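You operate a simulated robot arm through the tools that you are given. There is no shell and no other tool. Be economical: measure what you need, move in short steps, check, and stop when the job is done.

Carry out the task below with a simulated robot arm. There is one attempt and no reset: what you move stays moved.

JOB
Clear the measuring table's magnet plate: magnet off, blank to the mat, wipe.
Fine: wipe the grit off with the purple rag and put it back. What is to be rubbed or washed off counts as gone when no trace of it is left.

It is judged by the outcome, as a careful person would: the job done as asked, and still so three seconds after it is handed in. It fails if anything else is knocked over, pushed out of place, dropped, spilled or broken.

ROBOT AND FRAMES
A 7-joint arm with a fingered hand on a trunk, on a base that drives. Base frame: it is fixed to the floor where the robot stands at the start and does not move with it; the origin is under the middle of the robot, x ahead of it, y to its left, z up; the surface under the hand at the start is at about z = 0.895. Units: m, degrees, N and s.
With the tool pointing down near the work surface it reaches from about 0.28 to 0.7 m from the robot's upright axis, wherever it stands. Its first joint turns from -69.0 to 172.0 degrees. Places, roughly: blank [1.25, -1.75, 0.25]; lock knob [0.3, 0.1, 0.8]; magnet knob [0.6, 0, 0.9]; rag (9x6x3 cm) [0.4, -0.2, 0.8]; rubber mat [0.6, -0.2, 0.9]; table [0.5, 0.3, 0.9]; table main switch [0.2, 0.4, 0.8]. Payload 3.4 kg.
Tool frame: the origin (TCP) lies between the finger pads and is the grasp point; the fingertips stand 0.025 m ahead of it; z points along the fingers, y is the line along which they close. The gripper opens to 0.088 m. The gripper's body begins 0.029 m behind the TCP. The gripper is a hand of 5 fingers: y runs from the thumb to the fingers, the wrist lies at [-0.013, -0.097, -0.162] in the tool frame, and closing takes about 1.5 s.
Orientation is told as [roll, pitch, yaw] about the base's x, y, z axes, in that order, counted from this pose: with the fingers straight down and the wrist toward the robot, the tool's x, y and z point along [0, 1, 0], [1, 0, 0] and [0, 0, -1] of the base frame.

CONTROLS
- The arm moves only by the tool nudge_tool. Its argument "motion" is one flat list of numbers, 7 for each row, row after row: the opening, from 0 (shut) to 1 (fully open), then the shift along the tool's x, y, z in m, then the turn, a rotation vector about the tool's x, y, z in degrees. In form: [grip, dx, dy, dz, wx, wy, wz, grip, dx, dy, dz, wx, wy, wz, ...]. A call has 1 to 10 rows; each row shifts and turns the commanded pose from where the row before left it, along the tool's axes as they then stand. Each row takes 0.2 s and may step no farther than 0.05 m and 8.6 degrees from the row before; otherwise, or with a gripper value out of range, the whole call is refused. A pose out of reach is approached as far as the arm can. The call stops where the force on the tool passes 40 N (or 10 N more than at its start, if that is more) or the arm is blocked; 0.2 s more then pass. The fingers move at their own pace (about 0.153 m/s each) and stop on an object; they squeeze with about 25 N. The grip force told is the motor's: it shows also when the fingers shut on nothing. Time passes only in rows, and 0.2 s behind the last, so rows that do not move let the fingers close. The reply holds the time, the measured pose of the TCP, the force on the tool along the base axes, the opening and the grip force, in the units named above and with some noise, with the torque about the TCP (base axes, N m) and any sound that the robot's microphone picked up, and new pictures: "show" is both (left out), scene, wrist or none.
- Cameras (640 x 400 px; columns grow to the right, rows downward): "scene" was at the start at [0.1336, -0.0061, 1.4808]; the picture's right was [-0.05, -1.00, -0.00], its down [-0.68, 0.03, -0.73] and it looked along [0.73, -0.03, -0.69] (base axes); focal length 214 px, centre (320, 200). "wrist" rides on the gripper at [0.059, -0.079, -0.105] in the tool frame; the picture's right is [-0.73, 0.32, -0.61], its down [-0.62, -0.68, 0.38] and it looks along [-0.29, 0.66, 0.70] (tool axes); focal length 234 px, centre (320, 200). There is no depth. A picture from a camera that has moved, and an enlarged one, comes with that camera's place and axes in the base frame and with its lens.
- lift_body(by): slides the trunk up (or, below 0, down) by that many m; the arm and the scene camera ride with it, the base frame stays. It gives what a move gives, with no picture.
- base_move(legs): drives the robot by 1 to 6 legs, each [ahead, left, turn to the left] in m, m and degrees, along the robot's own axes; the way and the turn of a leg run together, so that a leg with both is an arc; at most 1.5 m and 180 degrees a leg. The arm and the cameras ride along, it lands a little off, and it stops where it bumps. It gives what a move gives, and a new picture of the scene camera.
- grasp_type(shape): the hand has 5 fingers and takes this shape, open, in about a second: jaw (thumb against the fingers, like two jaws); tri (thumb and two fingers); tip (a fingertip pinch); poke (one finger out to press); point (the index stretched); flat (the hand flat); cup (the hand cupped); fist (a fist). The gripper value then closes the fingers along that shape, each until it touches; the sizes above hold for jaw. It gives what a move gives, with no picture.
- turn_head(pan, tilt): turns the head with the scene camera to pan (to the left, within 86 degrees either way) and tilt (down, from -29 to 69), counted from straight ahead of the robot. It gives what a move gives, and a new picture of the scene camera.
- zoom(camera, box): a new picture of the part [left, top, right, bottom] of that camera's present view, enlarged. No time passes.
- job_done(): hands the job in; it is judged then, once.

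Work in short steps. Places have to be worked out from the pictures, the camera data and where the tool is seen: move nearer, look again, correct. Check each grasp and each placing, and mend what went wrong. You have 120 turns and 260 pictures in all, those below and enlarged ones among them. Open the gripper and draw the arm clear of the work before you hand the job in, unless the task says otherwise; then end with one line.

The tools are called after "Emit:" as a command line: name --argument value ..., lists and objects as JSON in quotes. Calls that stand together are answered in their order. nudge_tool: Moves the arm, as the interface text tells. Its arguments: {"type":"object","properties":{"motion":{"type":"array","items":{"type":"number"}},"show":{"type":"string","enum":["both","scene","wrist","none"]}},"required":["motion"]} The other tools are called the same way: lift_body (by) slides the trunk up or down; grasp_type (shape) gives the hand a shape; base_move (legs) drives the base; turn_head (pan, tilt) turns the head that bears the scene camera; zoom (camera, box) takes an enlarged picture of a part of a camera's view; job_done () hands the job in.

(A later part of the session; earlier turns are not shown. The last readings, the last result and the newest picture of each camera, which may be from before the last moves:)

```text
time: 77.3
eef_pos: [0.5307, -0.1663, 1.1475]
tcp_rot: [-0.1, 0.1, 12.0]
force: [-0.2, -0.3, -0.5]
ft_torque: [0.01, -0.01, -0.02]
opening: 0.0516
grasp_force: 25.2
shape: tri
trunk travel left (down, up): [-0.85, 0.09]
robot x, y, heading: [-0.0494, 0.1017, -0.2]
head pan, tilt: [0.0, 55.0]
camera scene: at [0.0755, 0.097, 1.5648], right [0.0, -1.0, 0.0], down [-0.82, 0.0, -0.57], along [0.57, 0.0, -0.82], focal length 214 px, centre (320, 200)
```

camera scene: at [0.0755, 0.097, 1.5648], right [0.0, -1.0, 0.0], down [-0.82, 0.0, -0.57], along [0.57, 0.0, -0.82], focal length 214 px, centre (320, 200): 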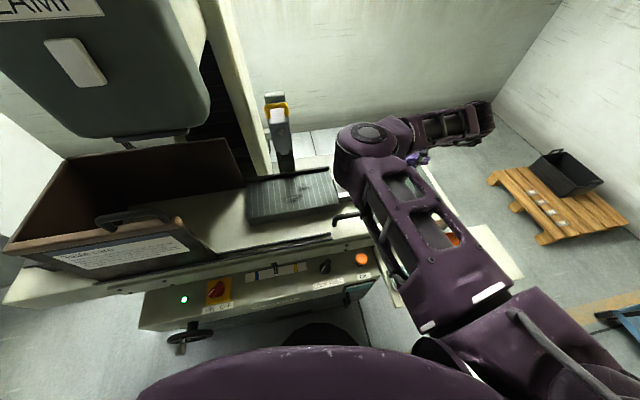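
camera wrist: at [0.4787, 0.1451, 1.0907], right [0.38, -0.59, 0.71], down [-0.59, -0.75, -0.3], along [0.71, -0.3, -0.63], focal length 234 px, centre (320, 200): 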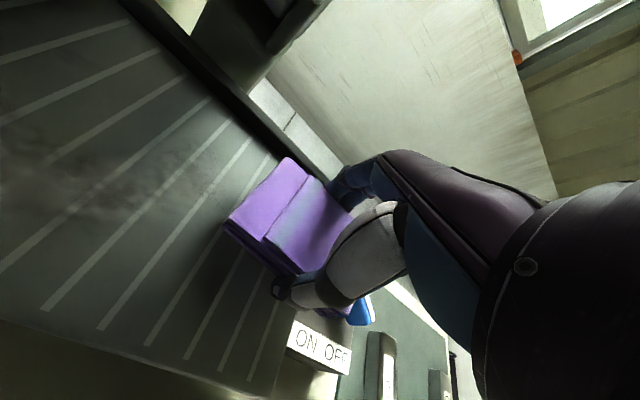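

The elbow is now up and forward. I bring the hand to a pose like the starting one (relative to the robot), with the rag high.

Emit:
nudge_tool --motion '[0, 0, 0, -0.04, 0, 0, 0, 0, 0, 0, -0.04, 0, 0, 0, 0, 0, -0.03, -0.03, 0, 0, 0, 0, 0, -0.04, 0, 0, 0, 0, 0, 0, -0.04, 0, 0, 0, 0, 0, 0.03, -0.02, 0, 0, 0, 0, 0, 0, 0, 0, 0, 0, 0]' --show "scene"

```text
time: 78.9
eef_pos: [0.3946, -0.1698, 1.2557]
tcp_rot: [0.4, 0.5, 11.3]
force: [-0.4, -0.1, -0.9]
ft_torque: [0.03, 0.01, 0.04]
opening: 0.0518
grasp_force: 25.3
shape: tri
trunk travel left (down, up): [-0.85, 0.09]
robot x, y, heading: [-0.0494, 0.0976, 0.0]
head pan, tilt: [0.0, 55.0]
camera scene: at [0.0757, 0.0969, 1.5648], right [0.0, -1.0, 0.0], down [-0.82, 0.0, -0.57], along [0.57, 0.0, -0.82], focal length 214 px, centre (320, 200)
```

scene: 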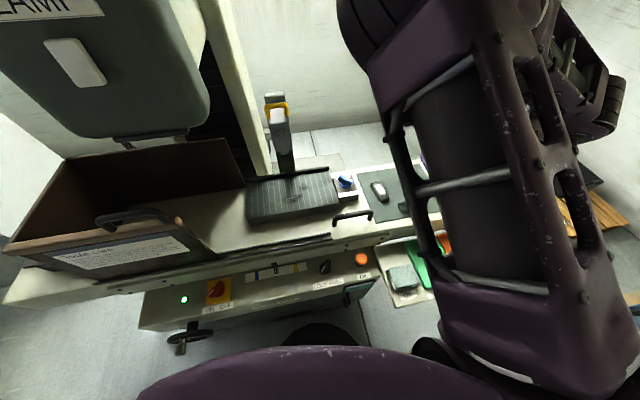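

The elbow is now high. I continue to the exact start-like pose to see how the arm settles.

Emit:
nudge_tool --motion '[0, 0.04, 0, -0.02, 0, 0, 0, 0, 0.04, 0, -0.02, 0, 0, 0, 0, 0.04, 0, -0.02, 0, 0, 0, 0, 0.04, 0.01, -0.02, 0, 0, 0, 0, 0.03, 0.01, -0.02, 0, 0, 0, 0, 0, 0, 0, 0, 0, 0]' --show "both"

```text
time: 80.3
eef_pos: [0.3858, -0.0911, 1.3602]
tcp_rot: [1.0, 0.2, 11.5]
force: [1.1, -0.5, 0.9]
ft_torque: [-0.03, -0.02, 0.03]
opening: 0.0516
grasp_force: 24.7
shape: tri
out of reach, approached as far as the arm can: row 3, 4, 5
trunk travel left (down, up): [-0.85, 0.09]
robot x, y, heading: [-0.0461, 0.1006, 0.0]
head pan, tilt: [0.0, 55.0]
camera scene: at [0.0748, 0.0983, 1.564], right [0.02, -1.0, 0.0], down [-0.83, -0.01, -0.56], along [0.56, 0.01, -0.83], focal length 214 px, centre (320, 200)
camera wrist: at [0.2971, -0.0502, 1.4668], right [0.46, -0.66, 0.59], down [-0.54, -0.74, -0.39], along [0.7, -0.14, -0.7], focal length 234 px, centre (320, 200)
```

scene: 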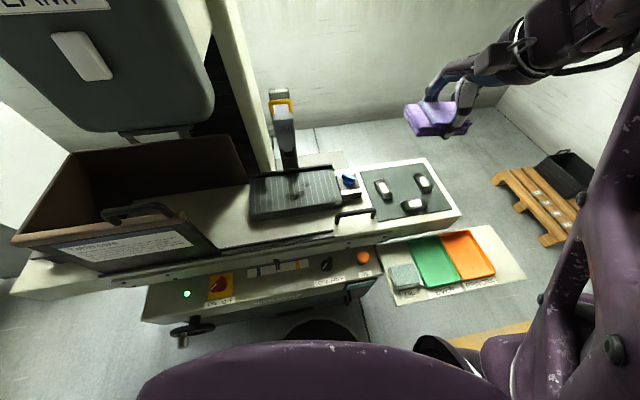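
wrist: 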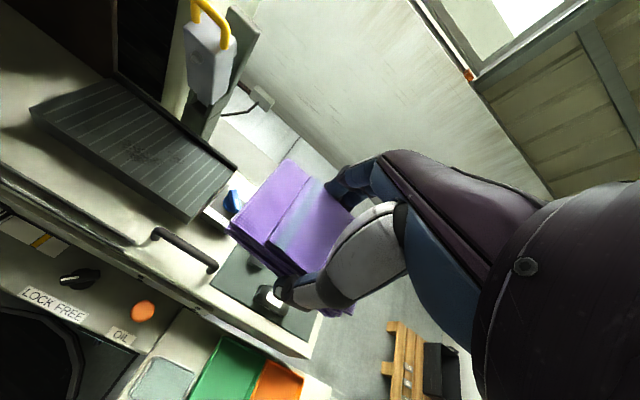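

The arm is back in its normal posture and nothing on the table has shifted. I lower the trunk to its original height and shift the base 8 cm right, nearer to the stance where the plate work was comfortable.

Emit:
base_move --legs '[[0, -0.08, 0]]'

Emit:
lift_body --by -0.1

Emit:
nudge_tool --motion '[0, 0.03, 0.03, 0.02, 0, -1, 0, 0, 0.04, 0.02, 0.02, 0, 0, 0, 0, 0.04, 0.02, 0.02, 0, 0, 0, 0, 0.04, 0.02, 0.02, 0, 0, 0, 0, 0.02, 0, 0.02, 0, 0, 0, 0, 0, 0, 0, 0, 0, 0]' --show "scene"

```text
time: 81.4
eef_pos: [0.3841, -0.1672, 1.3627]
tcp_rot: [0.9, -0.1, 11.8]
force: [0.8, 0.4, -0.1]
ft_torque: [-0.04, 0.03, 0.01]
opening: 0.0519
grasp_force: 24.8
shape: tri
trunk travel left (down, up): [-0.85, 0.09]
robot x, y, heading: [-0.0486, 0.0197, 0.0]
head pan, tilt: [0.0, 55.0]
camera scene: at [0.0737, 0.021, 1.564], right [0.02, -1.0, 0.0], down [-0.83, -0.02, -0.56], along [0.56, 0.01, -0.83], focal length 214 px, centre (320, 200)
```

scene: 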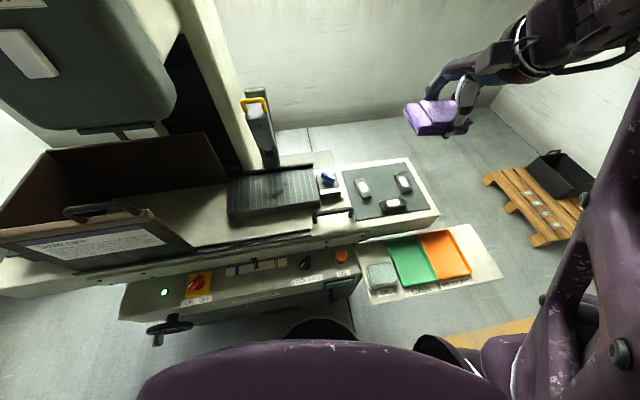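

```text
time: 82.7
eef_pos: [0.3843, -0.1705, 1.2621]
tcp_rot: [1.1, -0.2, 11.7]
force: [-0.7, 0.3, -0.6]
ft_torque: [-0.02, 0.01, 0.03]
opening: 0.0518
grasp_force: 24.8
shape: tri
trunk travel left (down, up): [-0.75, 0.19]
robot x, y, heading: [-0.0497, 0.0179, 0.1]
head pan, tilt: [0.0, 55.0]
```

```text
time: 84.1
eef_pos: [0.4783, -0.1678, 1.176]
tcp_rot: [2.6, -0.9, 10.0]
force: [0.1, -0.9, -0.3]
ft_torque: [-0.02, 0.0, 0.0]
opening: 0.0519
grasp_force: 24.8
shape: tri
out of reach, approached as far as the arm can: row 1, 2, 3, 4, 5
trunk travel left (down, up): [-0.75, 0.19]
robot x, y, heading: [-0.0491, 0.0171, -0.2]
head pan, tilt: [0.0, 55.0]
camera scene: at [0.0743, 0.0167, 1.4649], right [0.0, -1.0, 0.0], down [-0.82, 0.0, -0.57], along [0.57, 0.0, -0.82], focal length 214 px, centre (320, 200)
```

scene: 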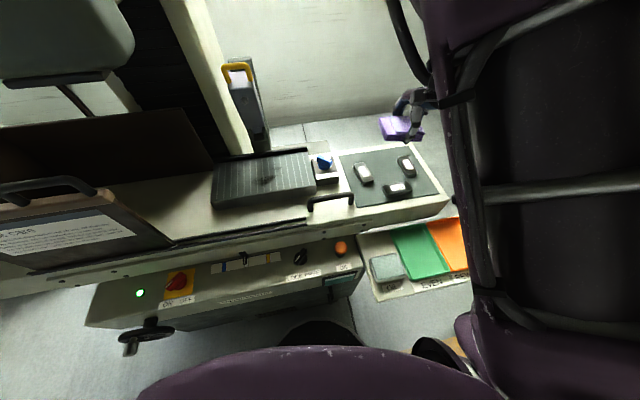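

In this posture a joint limit keeps the hand from going left, and it is pushing yaw down. I relieve it by turning yaw back and rising, then see how the arm settles.

Emit:
nudge_tool --motion '[0, 0, -0.02, -0.03, 0, 0, 8, 0, 0, -0.02, -0.03, 0, 0, 8, 0, 0, -0.02, -0.03, 0, 0, 8, 0, 0, 0, 0, 0, 0, 8, 0, 0, 0, 0, 0, 0, 8, 0, 0.03, 0, 0, 0, 0, 0, 0, 0.03, 0, 0, 0, 0, 0, 0, 0.03, 0, 0, 0, 0, 0, 0, 0, 0, 0, 0, 0, 0]' --show "scene"

```text
time: 86.1
eef_pos: [0.4946, -0.209, 1.2867]
tcp_rot: [2.3, 0.2, -29.0]
force: [0.5, 0.0, -1.1]
ft_torque: [0.01, -0.01, 0.0]
opening: 0.0518
grasp_force: 24.6
shape: tri
out of reach, approached as far as the arm can: row 1, 2, 3, 4, 5, 6, 7, 8
trunk travel left (down, up): [-0.75, 0.19]
robot x, y, heading: [-0.0506, 0.0179, -0.2]
head pan, tilt: [0.0, 55.0]
camera scene: at [0.0741, 0.0165, 1.4649], right [0.0, -1.0, 0.0], down [-0.82, 0.0, -0.57], along [0.57, 0.0, -0.82], focal length 214 px, centre (320, 200)
```

scene: 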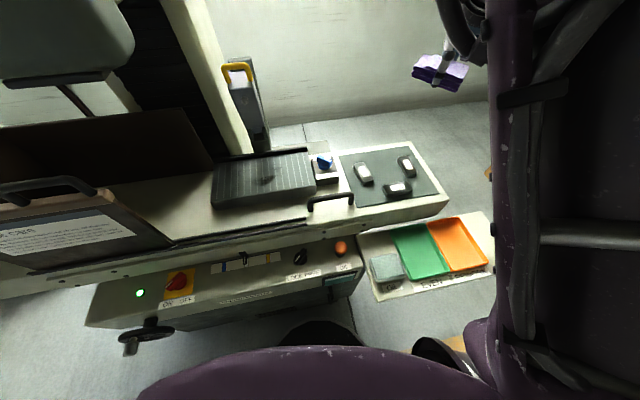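

The elbow posture is pinned by the first joint's right-hand limit. Turning the base 35° to the right puts the work on the arm's left, freeing that joint; the hand is high and clear.

Emit:
base_move --legs '[[0, 0, -35]]'

Emit:
turn_head --pan 40 --tilt 45

```text
time: 88.2
eef_pos: [0.2669, -0.4806, 1.2801]
tcp_rot: [1.9, 0.8, -64.1]
force: [0.4, -0.3, -0.7]
ft_torque: [0.0, 0.04, -0.01]
opening: 0.0518
grasp_force: 25.2
shape: tri
trunk travel left (down, up): [-0.75, 0.19]
robot x, y, heading: [-0.0461, 0.0165, -34.9]
head pan, tilt: [0.0, 55.0]
camera scene: at [0.0527, -0.053, 1.4649], right [-0.57, -0.82, 0.0], down [-0.67, 0.47, -0.57], along [0.47, -0.33, -0.82], focal length 214 px, centre (320, 200)
```

scene: 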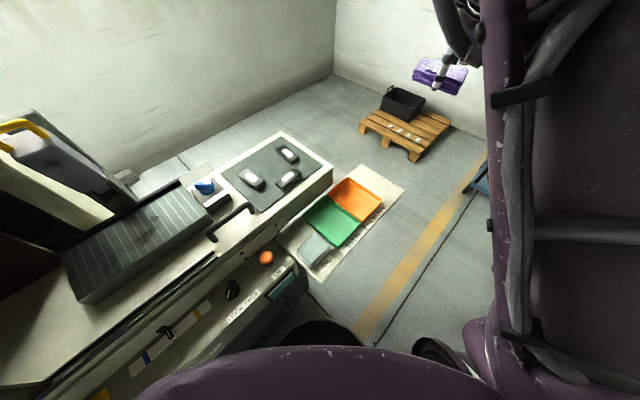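

```text
time: 89.2
eef_pos: [0.2663, -0.4821, 1.2807]
tcp_rot: [2.3, 1.0, -64.3]
force: [0.5, 0.6, -0.3]
ft_torque: [0.01, 0.01, 0.03]
opening: 0.0514
grasp_force: 24.8
shape: tri
trunk travel left (down, up): [-0.75, 0.19]
robot x, y, heading: [-0.0517, 0.0187, -35.1]
head pan, tilt: [40.0, 45.0]
camera scene: at [0.0745, -0.0045, 1.4783], right [0.09, -1.0, 0.0], down [-0.7, -0.06, -0.71], along [0.7, 0.06, -0.71], focal length 214 px, centre (320, 200)
```

scene: 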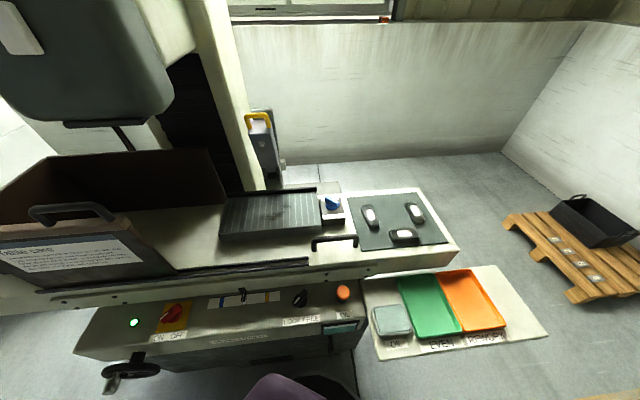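

Everything on the table is in place. Now I turn the hand back toward the table's yaw while moving it in front.

Emit:
nudge_tool --motion '[0, 0, 0, 0, 0, 0, -8, 0, 0, 0, 0, 0, 0, -8, 0, 0.02, 0.02, 0, 0, 0, -8, 0, 0.02, 0.02, 0, 0, 0, -8, 0, 0.03, 0.02, 0, 0, 0, -8, 0, 0.03, 0.02, 0, 0, 0, -8, 0, 0.03, 0.02, 0, 0, 0, -8, 0, 0.03, 0.02, 0, 0, 0, -8, 0, 0.03, 0.02, 0, 0, 0, -8, 0, 0, 0, 0, 0, 0, 0]' --show "both"

```text
time: 91.4
eef_pos: [0.4558, -0.3715, 1.2878]
tcp_rot: [1.7, -1.8, 7.4]
force: [0.0, -0.9, -0.5]
ft_torque: [0.01, 0.02, 0.03]
opening: 0.0513
grasp_force: 24.8
shape: tri
trunk travel left (down, up): [-0.75, 0.19]
robot x, y, heading: [-0.0486, 0.0189, -34.6]
head pan, tilt: [40.0, 45.0]
camera scene: at [0.074, -0.0049, 1.4784], right [0.09, -1.0, 0.0], down [-0.7, -0.06, -0.71], along [0.7, 0.06, -0.71], focal length 214 px, centre (320, 200)
camera wrist: at [0.3683, -0.3276, 1.392], right [0.4, -0.7, 0.59], down [-0.59, -0.69, -0.42], along [0.71, -0.18, -0.68], focal length 234 px, centre (320, 200)
```

scene: 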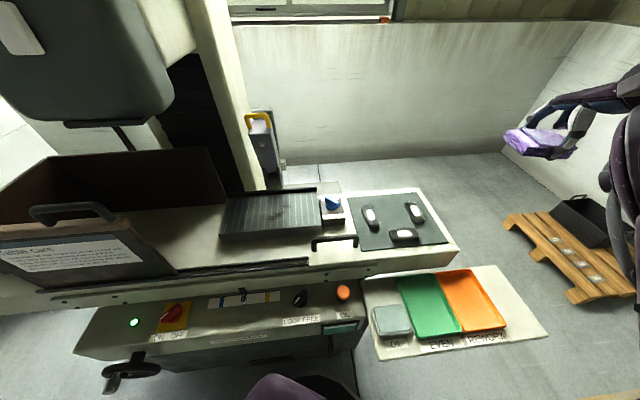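
wrist: 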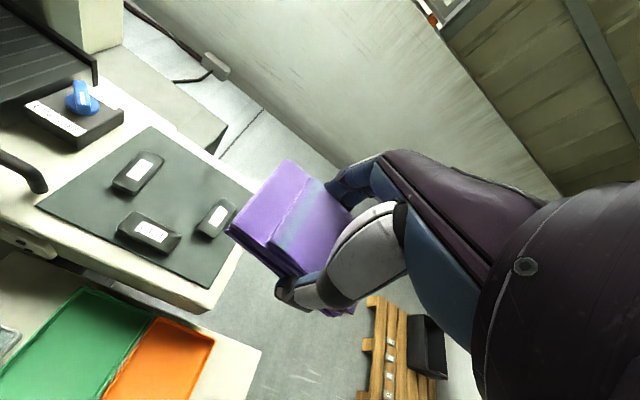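

No limits hit now. I level the tool, set yaw 12 and travel left toward the plate while staying high.

Emit:
nudge_tool --motion '[0, 0, 0, 0, 1.8, -1.7, -4.8, 0, 0.044, 0.019, 0.01, 0, 0, 0, 0, 0.044, 0.019, 0.01, 0, 0, 0, 0, 0.044, 0.019, 0.01, 0, 0, 0, 0, 0.044, 0.019, 0.01, 0, 0, 0, 0, 0.044, 0.019, 0.01, 0, 0, 0, 0, 0.044, 0.019, 0.01, 0, 0, 0, 0, 0.044, 0.019, 0.01, 0, 0, 0, 0, 0.044, 0.019, 0.01, 0, 0, 0, 0, 0.044, 0.019, 0.01, 0, 0, 0]' --show "scene"

```text
time: 93.6
eef_pos: [0.544, -0.2256, 1.2724]
tcp_rot: [-0.4, 0.2, 12.7]
force: [0.8, -0.6, -1.8]
ft_torque: [-0.01, 0.01, 0.0]
opening: 0.0514
grasp_force: 24.9
shape: tri
out of reach, approached as far as the arm can: row 2, 3, 4, 5, 6, 7, 8, 9, 10
trunk travel left (down, up): [-0.75, 0.19]
robot x, y, heading: [-0.0515, 0.021, -34.6]
head pan, tilt: [40.0, 45.0]
camera scene: at [0.0744, -0.0044, 1.4783], right [0.09, -1.0, 0.0], down [-0.7, -0.06, -0.71], along [0.7, 0.06, -0.71], focal length 214 px, centre (320, 200)
```

scene: 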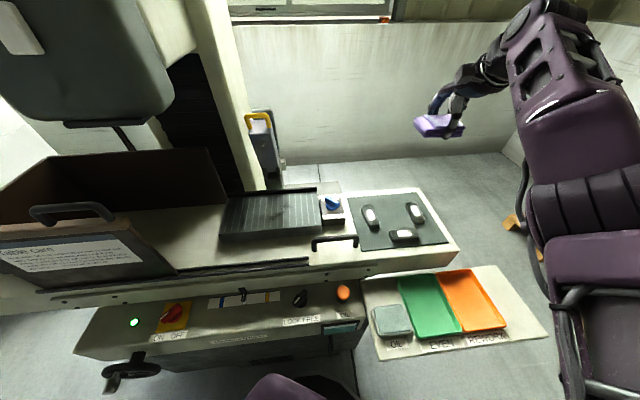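

Perhaps the hand is simply too high/extended here. I pull inward and descend first, then move left.

Emit:
nudge_tool --motion '[0, 0, -0.03, 0.03, 0, 0, 0, 0, 0, -0.02, 0.03, 0, 0, 0, 0, 0, 0, 0.04, 0, 0, 0, 0, 0, 0, 0.03, 0, 0, 0, 0, 0.03, 0, 0, 0, 0, 0, 0, 0.03, 0, 0, 0, 0, 0, 0, 0.03, 0, 0, 0, 0, 0, 0, 0, 0, 0, 0, 0, 0]' --show "scene"

```text
time: 95.4
eef_pos: [0.5633, -0.2414, 1.158]
tcp_rot: [-0.4, 0.2, 12.7]
force: [-0.4, 0.4, -0.4]
ft_torque: [0.01, 0.0, 0.01]
opening: 0.0515
grasp_force: 25.3
shape: tri
out of reach, approached as far as the arm can: row 1, 2, 3, 5, 6, 7
trunk travel left (down, up): [-0.75, 0.19]
robot x, y, heading: [-0.0481, 0.0171, -35.0]
head pan, tilt: [40.0, 45.0]
camera scene: at [0.0745, -0.0044, 1.4783], right [0.09, -1.0, 0.0], down [-0.7, -0.06, -0.71], along [0.7, 0.06, -0.71], focal length 214 px, centre (320, 200)
```

scene: 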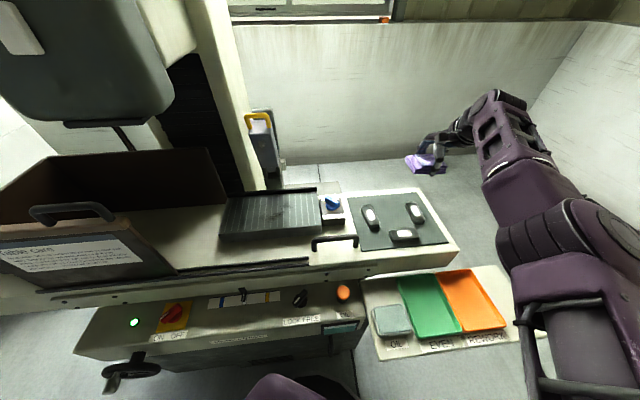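

Going inward or left is still limited. I test whether a different yaw frees it: yaw back by 32°, then left and inward.

Emit:
nudge_tool --motion '[0, 0, 0, 0, 0, 0, 8, 0, 0, 0, 0, 0, 0, 8, 0, 0, 0, 0, 0, 0, 8, 0, 0, 0, 0, 0, 0, 8, 0, 0, -0.03, 0, 0, 0, 0, 0, 0, -0.03, 0, 0, 0, 0, 0, 0, 0, 0, 0, 0, 0]' --show "none"

Emit:
nudge_tool --motion '[0, 0.03, 0, 0, 0, 0, 0, 0, 0.03, 0, 0, 0, 0, 0, 0, 0.03, 0, 0, 0, 0, 0, 0, 0, 0, 0, 0, 0, 0]' --show "scene"

```text
time: 97.0
eef_pos: [0.5657, -0.2948, 1.1667]
tcp_rot: [-0.4, 0.0, -19.3]
force: [-0.5, 0.6, -0.7]
ft_torque: [0.02, -0.02, 0.01]
opening: 0.0511
grasp_force: 25.6
shape: tri
out of reach, approached as far as the arm can: row 1, 2, 3, 4, 5, 6
trunk travel left (down, up): [-0.75, 0.19]
robot x, y, heading: [-0.0481, 0.0158, -34.9]
head pan, tilt: [40.0, 45.0]
```

```text
time: 98.0
eef_pos: [0.5658, -0.2944, 1.1666]
tcp_rot: [-0.4, 0.0, -19.3]
force: [-0.1, 0.1, -0.1]
ft_torque: [0.0, 0.0, 0.0]
opening: 0.0516
grasp_force: 25.1
shape: tri
out of reach, approached as far as the arm can: row 1, 2, 3
trunk travel left (down, up): [-0.75, 0.19]
robot x, y, heading: [-0.0457, 0.0164, -34.7]
head pan, tilt: [40.0, 45.0]
camera scene: at [0.0746, -0.0044, 1.4783], right [0.09, -1.0, 0.0], down [-0.7, -0.06, -0.71], along [0.7, 0.06, -0.71], focal length 214 px, centre (320, 200)
```

scene: 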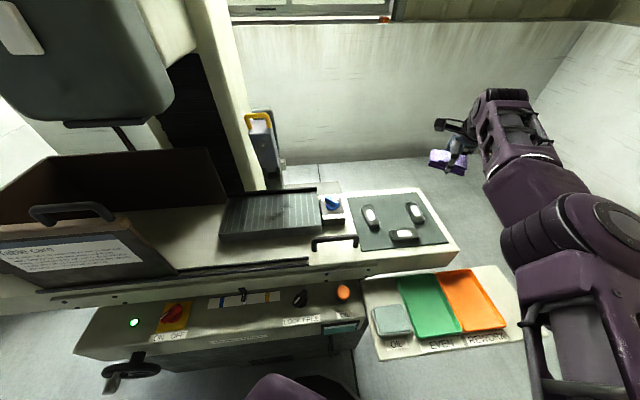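

Since the wrist pivots about a fixed point, I test a pure swing about the robot's axis (arc plus matching yaw), which needs only the first joint.

Emit:
nudge_tool --motion '[0, 0.0416, 0.0043, 0, 0, 0, -3.5, 0, 0.0416, 0.0043, 0, 0, 0, -3.5, 0, 0.0416, 0.0043, 0, 0, 0, -3.5, 0, 0.0416, 0.0043, 0, 0, 0, -3.5, 0, 0.0416, 0.0043, 0, 0, 0, -3.5, 0, 0, 0, 0, 0, 0, 0]' --show "none"

```text
time: 99.4
eef_pos: [0.5711, -0.2653, 1.0769]
tcp_rot: [-0.4, 0.3, -1.7]
force: [-0.1, 0.0, 0.2]
ft_torque: [0.0, 0.01, -0.01]
opening: 0.0515
grasp_force: 25.6
shape: tri
out of reach, approached as far as the arm can: row 1, 2, 3, 4, 5
trunk travel left (down, up): [-0.75, 0.19]
robot x, y, heading: [-0.0486, 0.0238, -34.8]
head pan, tilt: [40.0, 45.0]
```

That confirms it: the arm has flipped over its shoulder so the first joint has little room to the left. In this branch the work should lie to the robot's right, so I first swing the arm right and then turn the base left.

Emit:
nudge_tool --motion '[0, -0.0431, -0.0201, -0.01, 0, 0, 4, 0, -0.0431, -0.0201, -0.01, 0, 0, 4, 0, -0.0431, -0.0201, -0.01, 0, 0, 4, 0, -0.0431, -0.0201, -0.01, 0, 0, 4, 0, -0.0431, -0.0201, 0, 0, 0, 4, 0, -0.0431, -0.0201, 0, 0, 0, 4, 0, -0.0431, -0.0201, 0, 0, 0, 4, 0, -0.0431, -0.0201, 0, 0, 0, 4, 0, -0.0431, -0.0201, 0, 0, 0, 4, 0, -0.0431, -0.0201, 0, 0, 0, 4]' --show "scene"

```text
time: 101.6
eef_pos: [0.3404, -0.6646, 1.1223]
tcp_rot: [-0.3, -0.1, -41.7]
force: [-0.1, 0.0, -0.1]
ft_torque: [-0.01, 0.0, -0.02]
opening: 0.0513
grasp_force: 25.3
shape: tri
out of reach, approached as far as the arm can: row 1, 2, 3, 4, 5, 6, 7, 8, 9, 10
trunk travel left (down, up): [-0.75, 0.19]
robot x, y, heading: [-0.0503, 0.0175, -35.1]
head pan, tilt: [40.0, 45.0]
camera scene: at [0.0728, -0.0057, 1.4785], right [0.09, -1.0, 0.0], down [-0.7, -0.06, -0.71], along [0.7, 0.06, -0.71], focal length 214 px, centre (320, 200)
```

scene: 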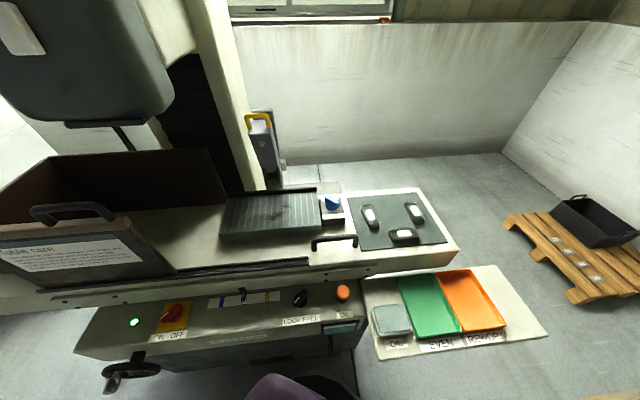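

It swings right freely. I pull the hand inward, then turn the base left by 60°.

Emit:
nudge_tool --motion '[0, 0.0125, -0.038, 0, 0, 0, 0, 0, 0.0125, -0.038, 0, 0, 0, 0, 0, 0.0125, -0.038, 0, 0, 0, 0, 0, 0.01, -0.038, -0.02, 0, 0, 0, 0, 0, 0, -0.03, 0, 0, 0]' --show "none"

Emit:
turn_head --pan 0 --tilt 45

```text
time: 102.8
eef_pos: [0.3596, -0.6456, 1.1808]
tcp_rot: [-0.4, -0.2, -41.8]
force: [0.7, 0.3, -0.6]
ft_torque: [-0.01, 0.0, -0.01]
opening: 0.0513
grasp_force: 24.9
shape: tri
out of reach, approached as far as the arm can: row 1, 2, 3, 4
trunk travel left (down, up): [-0.75, 0.19]
robot x, y, heading: [-0.0498, 0.0218, -34.7]
head pan, tilt: [40.0, 45.0]
```

```text
time: 103.9
eef_pos: [0.3585, -0.647, 1.178]
tcp_rot: [-0.4, -0.2, -41.8]
force: [0.1, -0.3, -0.9]
ft_torque: [0.02, -0.01, 0.0]
opening: 0.0515
grasp_force: 25.1
shape: tri
trunk travel left (down, up): [-0.75, 0.19]
robot x, y, heading: [-0.0479, 0.0196, -34.8]
head pan, tilt: [0.0, 45.0]
camera scene: at [0.0603, -0.0582, 1.4783], right [-0.57, -0.82, 0.0], down [-0.58, 0.4, -0.71], along [0.58, -0.4, -0.71], focal length 214 px, centre (320, 200)
```

scene: 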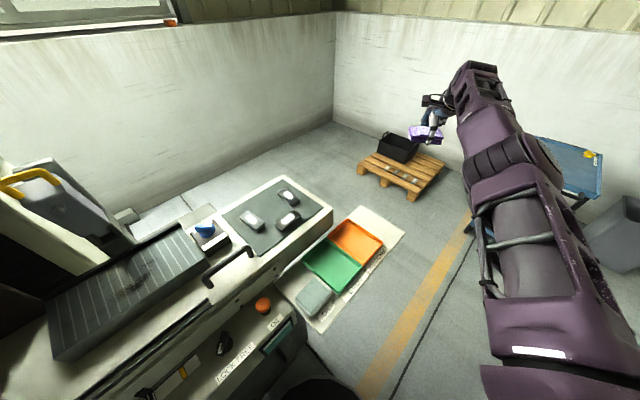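

Inward is blocked with the arm nearly straight. I raise the hand so that the elbow bends upward, then try inward again.

Emit:
nudge_tool --motion '[0, 0, 0, -0.045, 0, 0, 0, 0, 0, 0, -0.045, 0, 0, 0, 0, 0, 0, -0.045, 0, 0, 0, 0, 0, -0.02, -0.04, 0, 0, 0, 0, 0, -0.04, -0.02, 0, 0, 0, 0, 0, -0.045, 0, 0, 0, 0, 0, 0, -0.045, 0, 0, 0, 0]' --show "scene"

```text
time: 105.5
eef_pos: [0.3002, -0.6062, 1.3833]
tcp_rot: [-0.4, -0.1, -41.8]
force: [-0.1, -0.2, -0.1]
ft_torque: [0.0, -0.01, -0.01]
opening: 0.051
grasp_force: 25.2
shape: tri
out of reach, approached as far as the arm can: row 1, 2, 3, 4, 5, 6, 7
trunk travel left (down, up): [-0.75, 0.19]
robot x, y, heading: [-0.0485, 0.0159, -34.7]
head pan, tilt: [0.0, 45.0]
camera scene: at [0.06, -0.0566, 1.4784], right [-0.57, -0.82, 0.0], down [-0.58, 0.4, -0.71], along [0.58, -0.4, -0.71], focal length 214 px, centre (320, 200)
```

scene: 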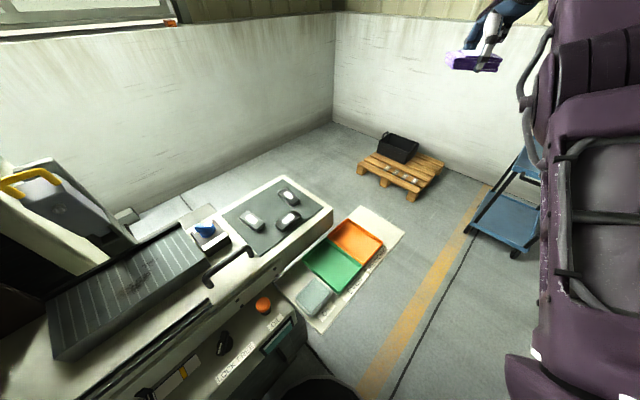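

Still constrained. I command toward the exact start pose relative to the robot and see how far it gets.

Emit:
nudge_tool --motion '[0, 0.029, -0.032, 0.017, 0, 0, 0, 0, 0.029, -0.032, 0.017, 0, 0, 0, 0, 0.029, -0.032, 0.017, 0, 0, 0, 0, 0.029, -0.032, 0.017, 0, 0, 0, 0, 0.029, -0.032, 0.017, 0, 0, 0, 0, 0.029, -0.032, 0.017, 0, 0, 0, 0, 0.029, -0.032, 0.017, 0, 0, 0, 0, 0, 0, 0, 0, 0, 0]' --show "scene"

```text
time: 107.3
eef_pos: [0.2363, -0.4384, 1.2845]
tcp_rot: [1.0, 0.2, -42.5]
force: [-0.4, -0.6, -0.2]
ft_torque: [0.02, 0.03, 0.04]
opening: 0.051
grasp_force: 25.5
shape: tri
out of reach, approached as far as the arm can: row 4, 5, 6, 7
trunk travel left (down, up): [-0.75, 0.19]
robot x, y, heading: [-0.0505, 0.0172, -34.7]
head pan, tilt: [0.0, 45.0]
camera scene: at [0.0609, -0.0596, 1.4782], right [-0.57, -0.82, 0.0], down [-0.58, 0.4, -0.71], along [0.58, -0.4, -0.71], focal length 214 px, centre (320, 200)
```

scene: 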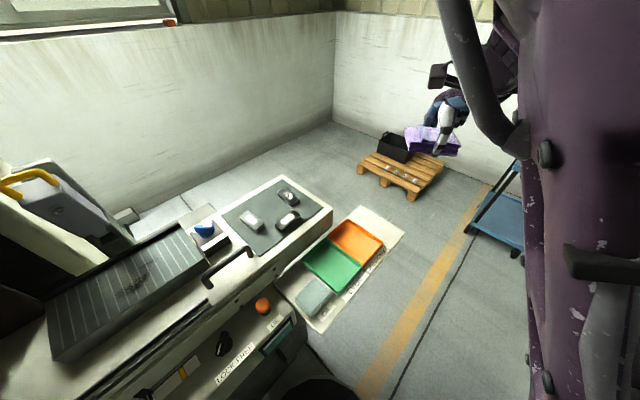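

The hand came inward with the elbow high. I test a pure left swing from here.

Emit:
nudge_tool --motion '[0, 0.0366, 0.0085, 0, 0, 0, -4, 0, 0.0366, 0.0085, 0, 0, 0, -4, 0, 0.0366, 0.0085, 0, 0, 0, -4, 0, 0, 0, 0, 0, 0, 0]' --show "none"

Emit:
nudge_tool --motion '[0, -0.0366, -0.0085, 0, 0, 0, 4, 0, -0.0366, -0.0085, 0, 0, 0, 4, 0, -0.0366, -0.0085, 0, 0, 0, 4, 0, -0.0366, -0.0085, 0, 0, 0, 4, 0, -0.0366, -0.0085, 0, 0, 0, 4, 0, -0.0366, -0.0085, 0, 0, 0, 4, 0, 0, 0, 0, 0, 0, 0]' --show "scene"

```text
time: 108.3
eef_pos: [0.3089, -0.4321, 1.306]
tcp_rot: [1.6, -1.0, -30.6]
force: [0.4, -0.5, -0.7]
ft_torque: [0.0, 0.0, -0.01]
opening: 0.0512
grasp_force: 25.2
shape: tri
out of reach, approached as far as the arm can: row 1, 2, 3
trunk travel left (down, up): [-0.75, 0.19]
robot x, y, heading: [-0.049, 0.0194, -34.6]
head pan, tilt: [0.0, 45.0]
```

```text
time: 109.9
eef_pos: [0.1391, -0.5598, 1.3035]
tcp_rot: [-0.4, -0.3, -53.8]
force: [0.0, -0.3, -0.5]
ft_torque: [-0.03, -0.04, 0.03]
opening: 0.0509
grasp_force: 25.0
shape: tri
trunk travel left (down, up): [-0.75, 0.19]
robot x, y, heading: [-0.0472, 0.0204, -35.0]
head pan, tilt: [0.0, 45.0]
camera scene: at [0.061, -0.0571, 1.4783], right [-0.57, -0.82, 0.0], down [-0.58, 0.4, -0.71], along [0.58, -0.4, -0.71], focal length 214 px, centre (320, 200)
```

scene: 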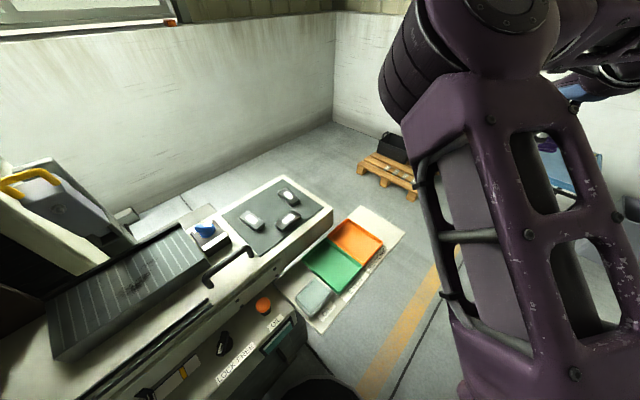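

The flipped arm only has room on its right, so I turn the base left by 60°; the hand then comes back in front of the table, still high.

Emit:
base_move --legs '[[0, 0, 60]]'

Emit:
turn_head --pan -20 --tilt 40

```text
time: 113.0
eef_pos: [0.5467, -0.1093, 1.3035]
tcp_rot: [-0.3, -0.3, 6.2]
force: [0.6, -0.1, -0.5]
ft_torque: [0.0, -0.01, 0.04]
opening: 0.051
grasp_force: 24.8
shape: tri
trunk travel left (down, up): [-0.75, 0.19]
robot x, y, heading: [-0.0511, 0.0236, 25.3]
head pan, tilt: [0.0, 45.0]
camera scene: at [0.0713, 0.0728, 1.4783], right [0.43, -0.9, 0.0], down [-0.64, -0.3, -0.71], along [0.64, 0.3, -0.71], focal length 214 px, centre (320, 200)
```

scene: 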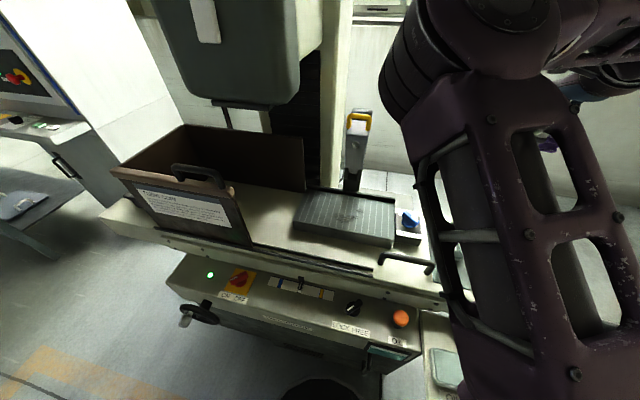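

```text
time: 113.8
eef_pos: [0.5467, -0.1089, 1.3027]
tcp_rot: [-0.3, -0.3, 6.3]
force: [0.5, -1.1, 0.4]
ft_torque: [-0.03, -0.01, -0.01]
opening: 0.0509
grasp_force: 25.0
shape: tri
trunk travel left (down, up): [-0.75, 0.19]
robot x, y, heading: [-0.049, 0.0219, 25.3]
head pan, tilt: [-20.0, 40.0]
camera scene: at [0.0824, 0.0461, 1.4856], right [0.09, -1.0, 0.0], down [-0.64, -0.06, -0.77], along [0.76, 0.07, -0.64], focal length 214 px, centre (320, 200)
```

scene: 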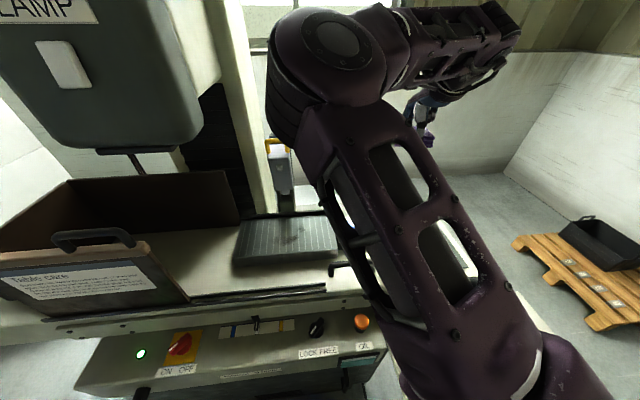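

The elbow hangs to the left here; I want it on the right as before. I rotate yaw strongly positive while moving slightly right, high above the mat, to swing it over.

Emit:
nudge_tool --motion '[0, 0, 0, 0, 0, 0, -8, 0, 0, 0, 0, 0, 0, -8, 0, 0, -0.02, 0, 0, 0, -8, 0, 0, -0.02, 0, 0, 0, -8, 0, 0, -0.02, 0, 0, 0, -8, 0, 0, -0.02, 0, 0, 0, -8, 0, 0, 0, 0, 0, 0, -8, 0, 0, 0, 0, 0, 0, -8, 0, 0, 0, 0, 0, 0, -8]' --show "scene"

```text
time: 115.8
eef_pos: [0.4824, -0.155, 1.3006]
tcp_rot: [-0.4, 0.2, 78.4]
force: [0.7, 0.4, -1.3]
ft_torque: [0.01, -0.02, 0.04]
opening: 0.0509
grasp_force: 24.6
shape: tri
trunk travel left (down, up): [-0.75, 0.19]
robot x, y, heading: [-0.0497, 0.0201, 25.5]
head pan, tilt: [-20.0, 40.0]
camera scene: at [0.0825, 0.0441, 1.4856], right [0.09, -1.0, 0.0], down [-0.64, -0.06, -0.77], along [0.76, 0.07, -0.64], focal length 214 px, centre (320, 200)
```

scene: 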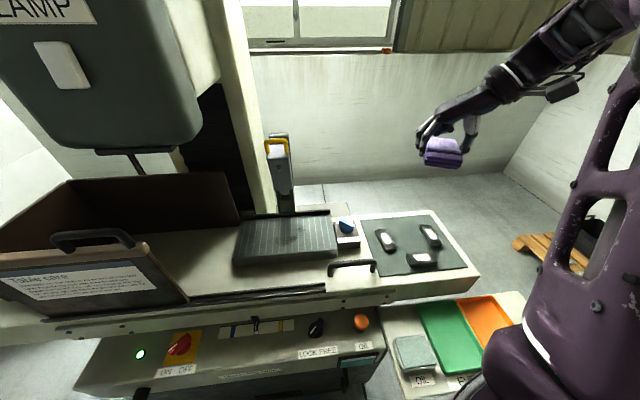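

The elbow is on the right again and unrestricted. I lower and move left toward the plate keeping this yaw.

Emit:
nudge_tool --motion '[0, 0.005, 0.04, 0.025, 0, 0, 0, 0, 0.005, 0.04, 0.025, 0, 0, 0, 0, 0.005, 0.04, 0.025, 0, 0, 0, 0, 0.005, 0.04, 0.025, 0, 0, 0, 0, 0.005, 0.04, 0.025, 0, 0, 0, 0, 0.005, 0.04, 0.025, 0, 0, 0, 0, 0, 0, 0.03, 0, 0, 0, 0, 0, 0, 0, 0, 0, 0]' --show "scene"

Emit:
zoom --camera "scene" --box '[220, 190, 380, 290]'

```text
time: 117.6
eef_pos: [0.4996, 0.0897, 1.1216]
tcp_rot: [-0.4, 0.2, 78.4]
force: [-0.3, 0.3, -1.2]
ft_torque: [-0.03, -0.01, 0.0]
opening: 0.0512
grasp_force: 25.2
shape: tri
trunk travel left (down, up): [-0.75, 0.19]
robot x, y, heading: [-0.0457, 0.0192, 25.3]
head pan, tilt: [-20.0, 40.0]
camera scene: at [0.0817, 0.0461, 1.4857], right [0.09, -1.0, 0.0], down [-0.64, -0.06, -0.77], along [0.76, 0.07, -0.64], focal length 214 px, centre (320, 200)
```

scene: 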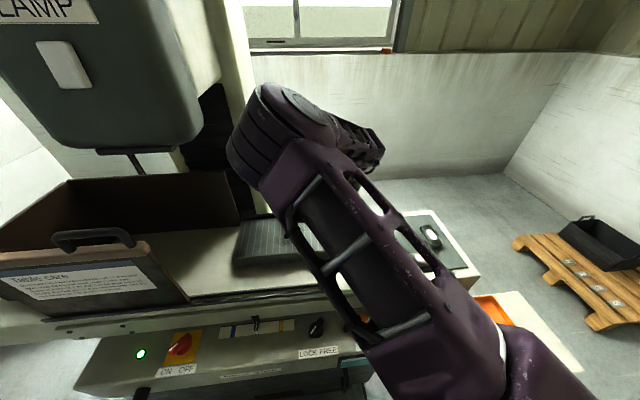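

```text
4.00 times, centred on (300, 240) of scene
camera zoom: at [0.0817, 0.0461, 1.4857], right [0.09, -1.0, 0.0], down [-0.64, -0.06, -0.77], along [0.76, 0.07, -0.64], focal length 858 px, centre (400, 40)
```

zoom: 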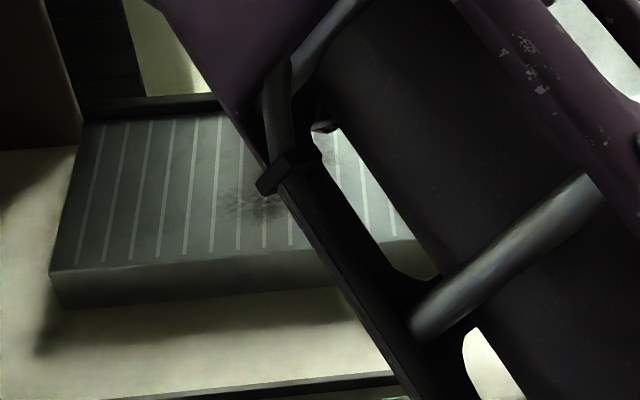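

The elbow sits high on the left in this posture, unflagged. To keep it well above the table I raise the trunk 8 cm and then lower the hand over the grit, watching the wrist view.

Emit:
lift_body --by 0.08

Emit:
nudge_tool --motion '[0, 0, 0.03, 0.035, 0, 0, 0, 0, 0, 0.03, 0.035, 0, 0, 0, 0, 0, 0, 0.04, 0, 0, 0, 0, 0, 0, 0.04, 0, 0, 0, 0, 0, 0, 0, 0, 0, 0]' --show "both"

```text
time: 118.8
eef_pos: [0.5032, 0.0883, 1.2009]
tcp_rot: [-0.3, 0.3, 78.3]
force: [-0.2, 0.2, -0.7]
ft_torque: [-0.05, 0.02, 0.0]
opening: 0.051
grasp_force: 24.8
shape: tri
trunk travel left (down, up): [-0.83, 0.11]
robot x, y, heading: [-0.05, 0.0175, 25.4]
head pan, tilt: [-20.0, 40.0]
```

```text
time: 120.0
eef_pos: [0.5141, 0.1433, 1.0519]
tcp_rot: [-0.4, 0.2, 78.4]
force: [-0.2, 0.3, -0.2]
ft_torque: [0.01, 0.02, -0.02]
opening: 0.051
grasp_force: 25.2
shape: tri
trunk travel left (down, up): [-0.83, 0.11]
robot x, y, heading: [-0.0487, 0.02, 25.1]
head pan, tilt: [-20.0, 40.0]
camera scene: at [0.0817, 0.0459, 1.5657], right [0.09, -1.0, 0.0], down [-0.64, -0.06, -0.77], along [0.76, 0.07, -0.64], focal length 214 px, centre (320, 200)
camera wrist: at [0.4412, 0.0791, 1.1564], right [0.77, 0.17, 0.61], down [0.47, -0.8, -0.38], along [0.42, 0.58, -0.7], focal length 234 px, centre (320, 200)
```

scene: 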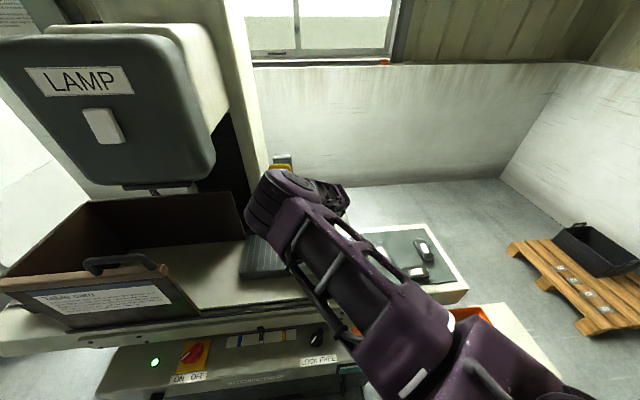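
wrist: 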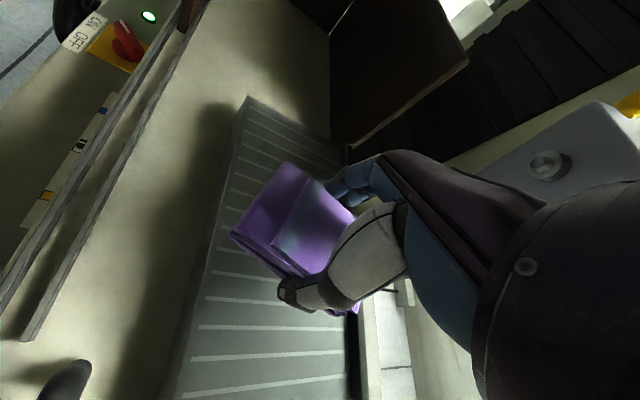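

The elbow stands well in front of the gauge and ~30 cm above the plate, so this posture is workable. I zoom the wrist view to find the remaining grit.

Emit:
zoom --camera "wrist" --box '[180, 80, 380, 400]'

Emit:
zoom --camera "scene" --box '[230, 220, 350, 300]'

```text
1.25 times, centred on (280, 240) of wrist
camera zoom: at [0.4412, 0.0791, 1.1564], right [0.77, 0.17, 0.61], down [0.47, -0.8, -0.38], along [0.42, 0.58, -0.7], focal length 293 px, centre (370, 150)
```

zoom: 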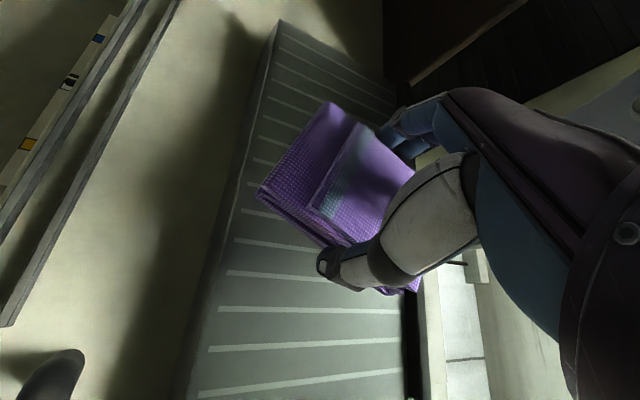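

```text
5.00 times, centred on (290, 260) of scene
camera zoom: at [0.0817, 0.0459, 1.5657], right [0.09, -1.0, 0.0], down [-0.64, -0.06, -0.77], along [0.76, 0.07, -0.64], focal length 1072 px, centre (470, -100)
```

zoom: 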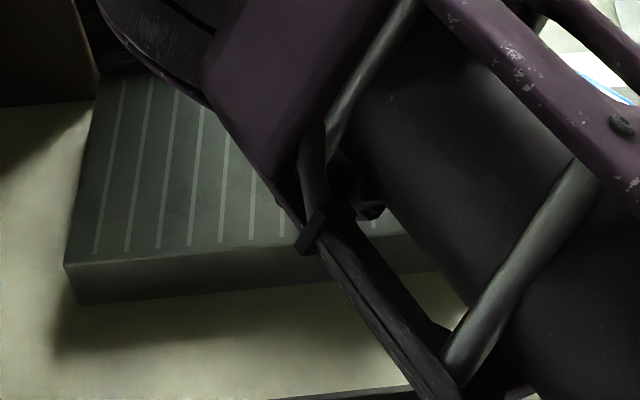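

Now I position at the right end of the swath (x≈0.535, y≈0.11) and lower to just above contact.

Emit:
nudge_tool --motion '[0, -0.027, -0.028, 0.02, 0, 0, 0, 0, 0, 0, 0.03, 0, 0, 0, 0, 0, 0, 0.02, 0, 0, 0, 0, 0, 0, 0.006, 0, 0, 0, 0, 0, 0, 0, 0, 0, 0]' --show "wrist"

```text
time: 121.2
eef_pos: [0.5347, 0.114, 0.9746]
tcp_rot: [-0.3, 0.2, 78.3]
force: [0.6, 0.1, -0.3]
ft_torque: [0.0, -0.01, 0.04]
opening: 0.0509
grasp_force: 25.2
shape: tri
trunk travel left (down, up): [-0.83, 0.11]
robot x, y, heading: [-0.0489, 0.0192, 25.4]
head pan, tilt: [-20.0, 40.0]
camera wrist: at [0.4628, 0.0489, 1.0804], right [0.77, 0.17, 0.61], down [0.47, -0.8, -0.38], along [0.42, 0.58, -0.7], focal length 234 px, centre (320, 200)
```

wrist: 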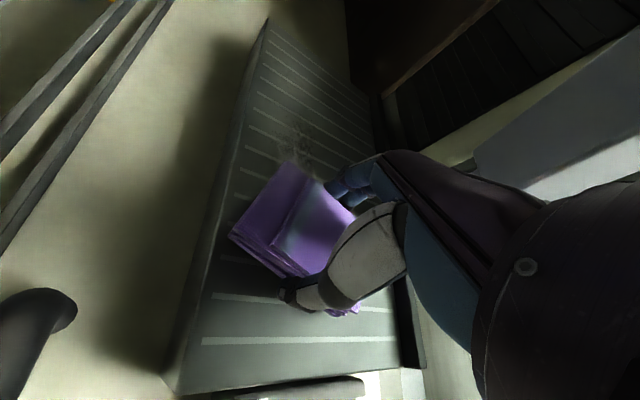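

Contact-free at 0.975. I press 5 mm down and stroke left 15 cm, then look at the force.

Emit:
nudge_tool --motion '[0, 0, 0, 0.005, 0, 0, 0, 0, 0, 0.025, 0, 0, 0, 0, 0, 0, 0.025, 0, 0, 0, 0, 0, 0, 0.025, 0, 0, 0, 0, 0, 0, 0.025, 0, 0, 0, 0, 0, 0, 0.025, 0, 0, 0, 0, 0, 0, 0.02, 0, 0, 0, 0]' --show "none"

```text
time: 122.8
eef_pos: [0.5601, 0.2518, 0.9704]
tcp_rot: [-0.3, 0.3, 78.2]
force: [0.4, -0.4, -0.4]
ft_torque: [0.04, -0.02, 0.03]
opening: 0.0507
grasp_force: 24.7
shape: tri
out of reach, approached as far as the arm can: row 7
trunk travel left (down, up): [-0.83, 0.11]
robot x, y, heading: [-0.0508, 0.0214, 25.7]
head pan, tilt: [-20.0, 40.0]
```

No contact now — the rag got pushed up a few mm in the grip. I lower step by step to find contact.

Emit:
nudge_tool --motion '[0, 0, -0.01, 0.002, 0, 0, 0, 0, 0, 0, 0.002, 0, 0, 0, 0, 0, 0, 0, 0, 0, 0]' --show "none"

```text
time: 123.6
eef_pos: [0.5565, 0.244, 0.97]
tcp_rot: [-0.6, -0.1, 78.2]
force: [2.9, 3.0, 18.4]
ft_torque: [0.06, 0.0, -0.08]
opening: 0.0509
grasp_force: 25.4
shape: tri
trunk travel left (down, up): [-0.83, 0.11]
robot x, y, heading: [-0.0481, 0.0237, 25.2]
head pan, tilt: [-20.0, 40.0]
```

Fingertips and rag bottom are now flush, so the tips take the load. With the rag lying on the plate I open, raise 9 mm and regrip so the rag protrudes below the tips.

Emit:
nudge_tool --motion '[0, 0, 0, -0.001, 0, 0, 0, 0.85, 0, 0, 0, 0, 0, 0, 0.85, 0, 0, 0, 0, 0, 0, 0.85, 0, 0, -0.005, 0, 0, 0, 0.85, 0, 0, -0.005, 0, 0, 0, 0, 0, 0, 0, 0, 0, 0, 0, 0, 0, 0, 0, 0, 0, 0, 0, 0, 0, 0, 0, 0]' --show "wrist"

```text
time: 125.4
eef_pos: [0.5581, 0.2436, 0.9778]
tcp_rot: [-0.2, 0.2, 78.3]
force: [0.2, 0.6, 0.2]
ft_torque: [0.01, -0.02, 0.01]
opening: 0.0537
grasp_force: 25.0
shape: tri
trunk travel left (down, up): [-0.83, 0.11]
robot x, y, heading: [-0.05, 0.0241, 25.2]
head pan, tilt: [-20.0, 40.0]
camera wrist: at [0.4841, 0.1783, 1.0831], right [0.77, 0.17, 0.61], down [0.47, -0.8, -0.38], along [0.42, 0.58, -0.7], focal length 234 px, centre (320, 200)
```

wrist: 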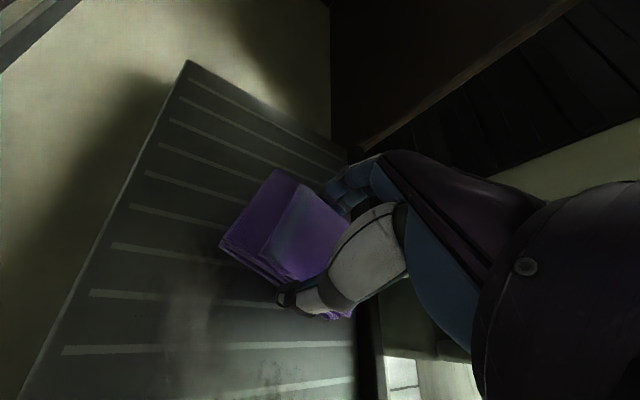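

Regripped at 0.978. I press 2 mm and stroke back to the right along x≈0.555, checking force.

Emit:
nudge_tool --motion '[0, 0, 0, 0.002, 0, 0, 0, 0, -0.005, -0.0276, 0, 0, 0, 0, 0, -0.005, -0.0276, 0, 0, 0, 0, 0, -0.005, -0.0276, 0, 0, 0, 0, 0, -0.005, -0.0276, 0, 0, 0, 0, 0, -0.005, -0.0276, 0, 0, 0, 0]' --show "wrist"

```text
time: 126.8
eef_pos: [0.557, 0.1026, 0.9777]
tcp_rot: [-0.3, 0.0, 78.3]
force: [0.5, 0.0, -0.3]
ft_torque: [0.0, -0.02, 0.0]
opening: 0.0538
grasp_force: 25.0
shape: tri
trunk travel left (down, up): [-0.83, 0.11]
robot x, y, heading: [-0.0499, 0.0189, 25.0]
head pan, tilt: [-20.0, 40.0]
camera wrist: at [0.4831, 0.0366, 1.0826], right [0.77, 0.17, 0.61], down [0.47, -0.79, -0.38], along [0.42, 0.58, -0.7], focal length 234 px, centre (320, 200)
```

wrist: 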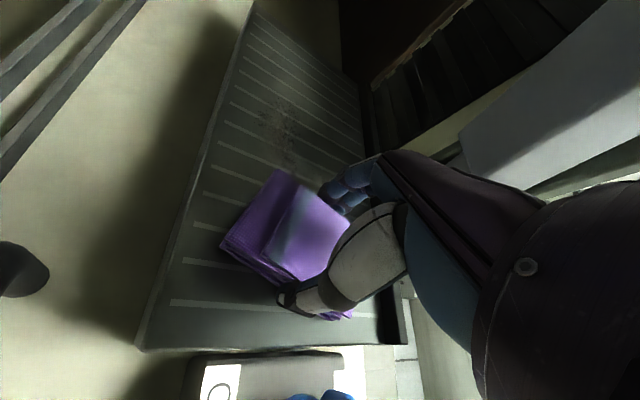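

It floated (no force). I lower until ~8 N, then stroke left.

Emit:
nudge_tool --motion '[0, 0, 0, 0.003, 0, 0, 0, 0, 0, 0, 0.001, 0, 0, 0, 0, 0, 0, 0, 0, 0, 0]' --show "none"

```text
time: 127.6
eef_pos: [0.555, 0.1021, 0.9741]
tcp_rot: [-0.4, 0.0, 78.3]
force: [1.5, 2.6, 9.8]
ft_torque: [-0.03, 0.0, -0.05]
opening: 0.0536
grasp_force: 25.0
shape: tri
trunk travel left (down, up): [-0.83, 0.11]
robot x, y, heading: [-0.0448, 0.0211, 25.4]
head pan, tilt: [-20.0, 40.0]
```

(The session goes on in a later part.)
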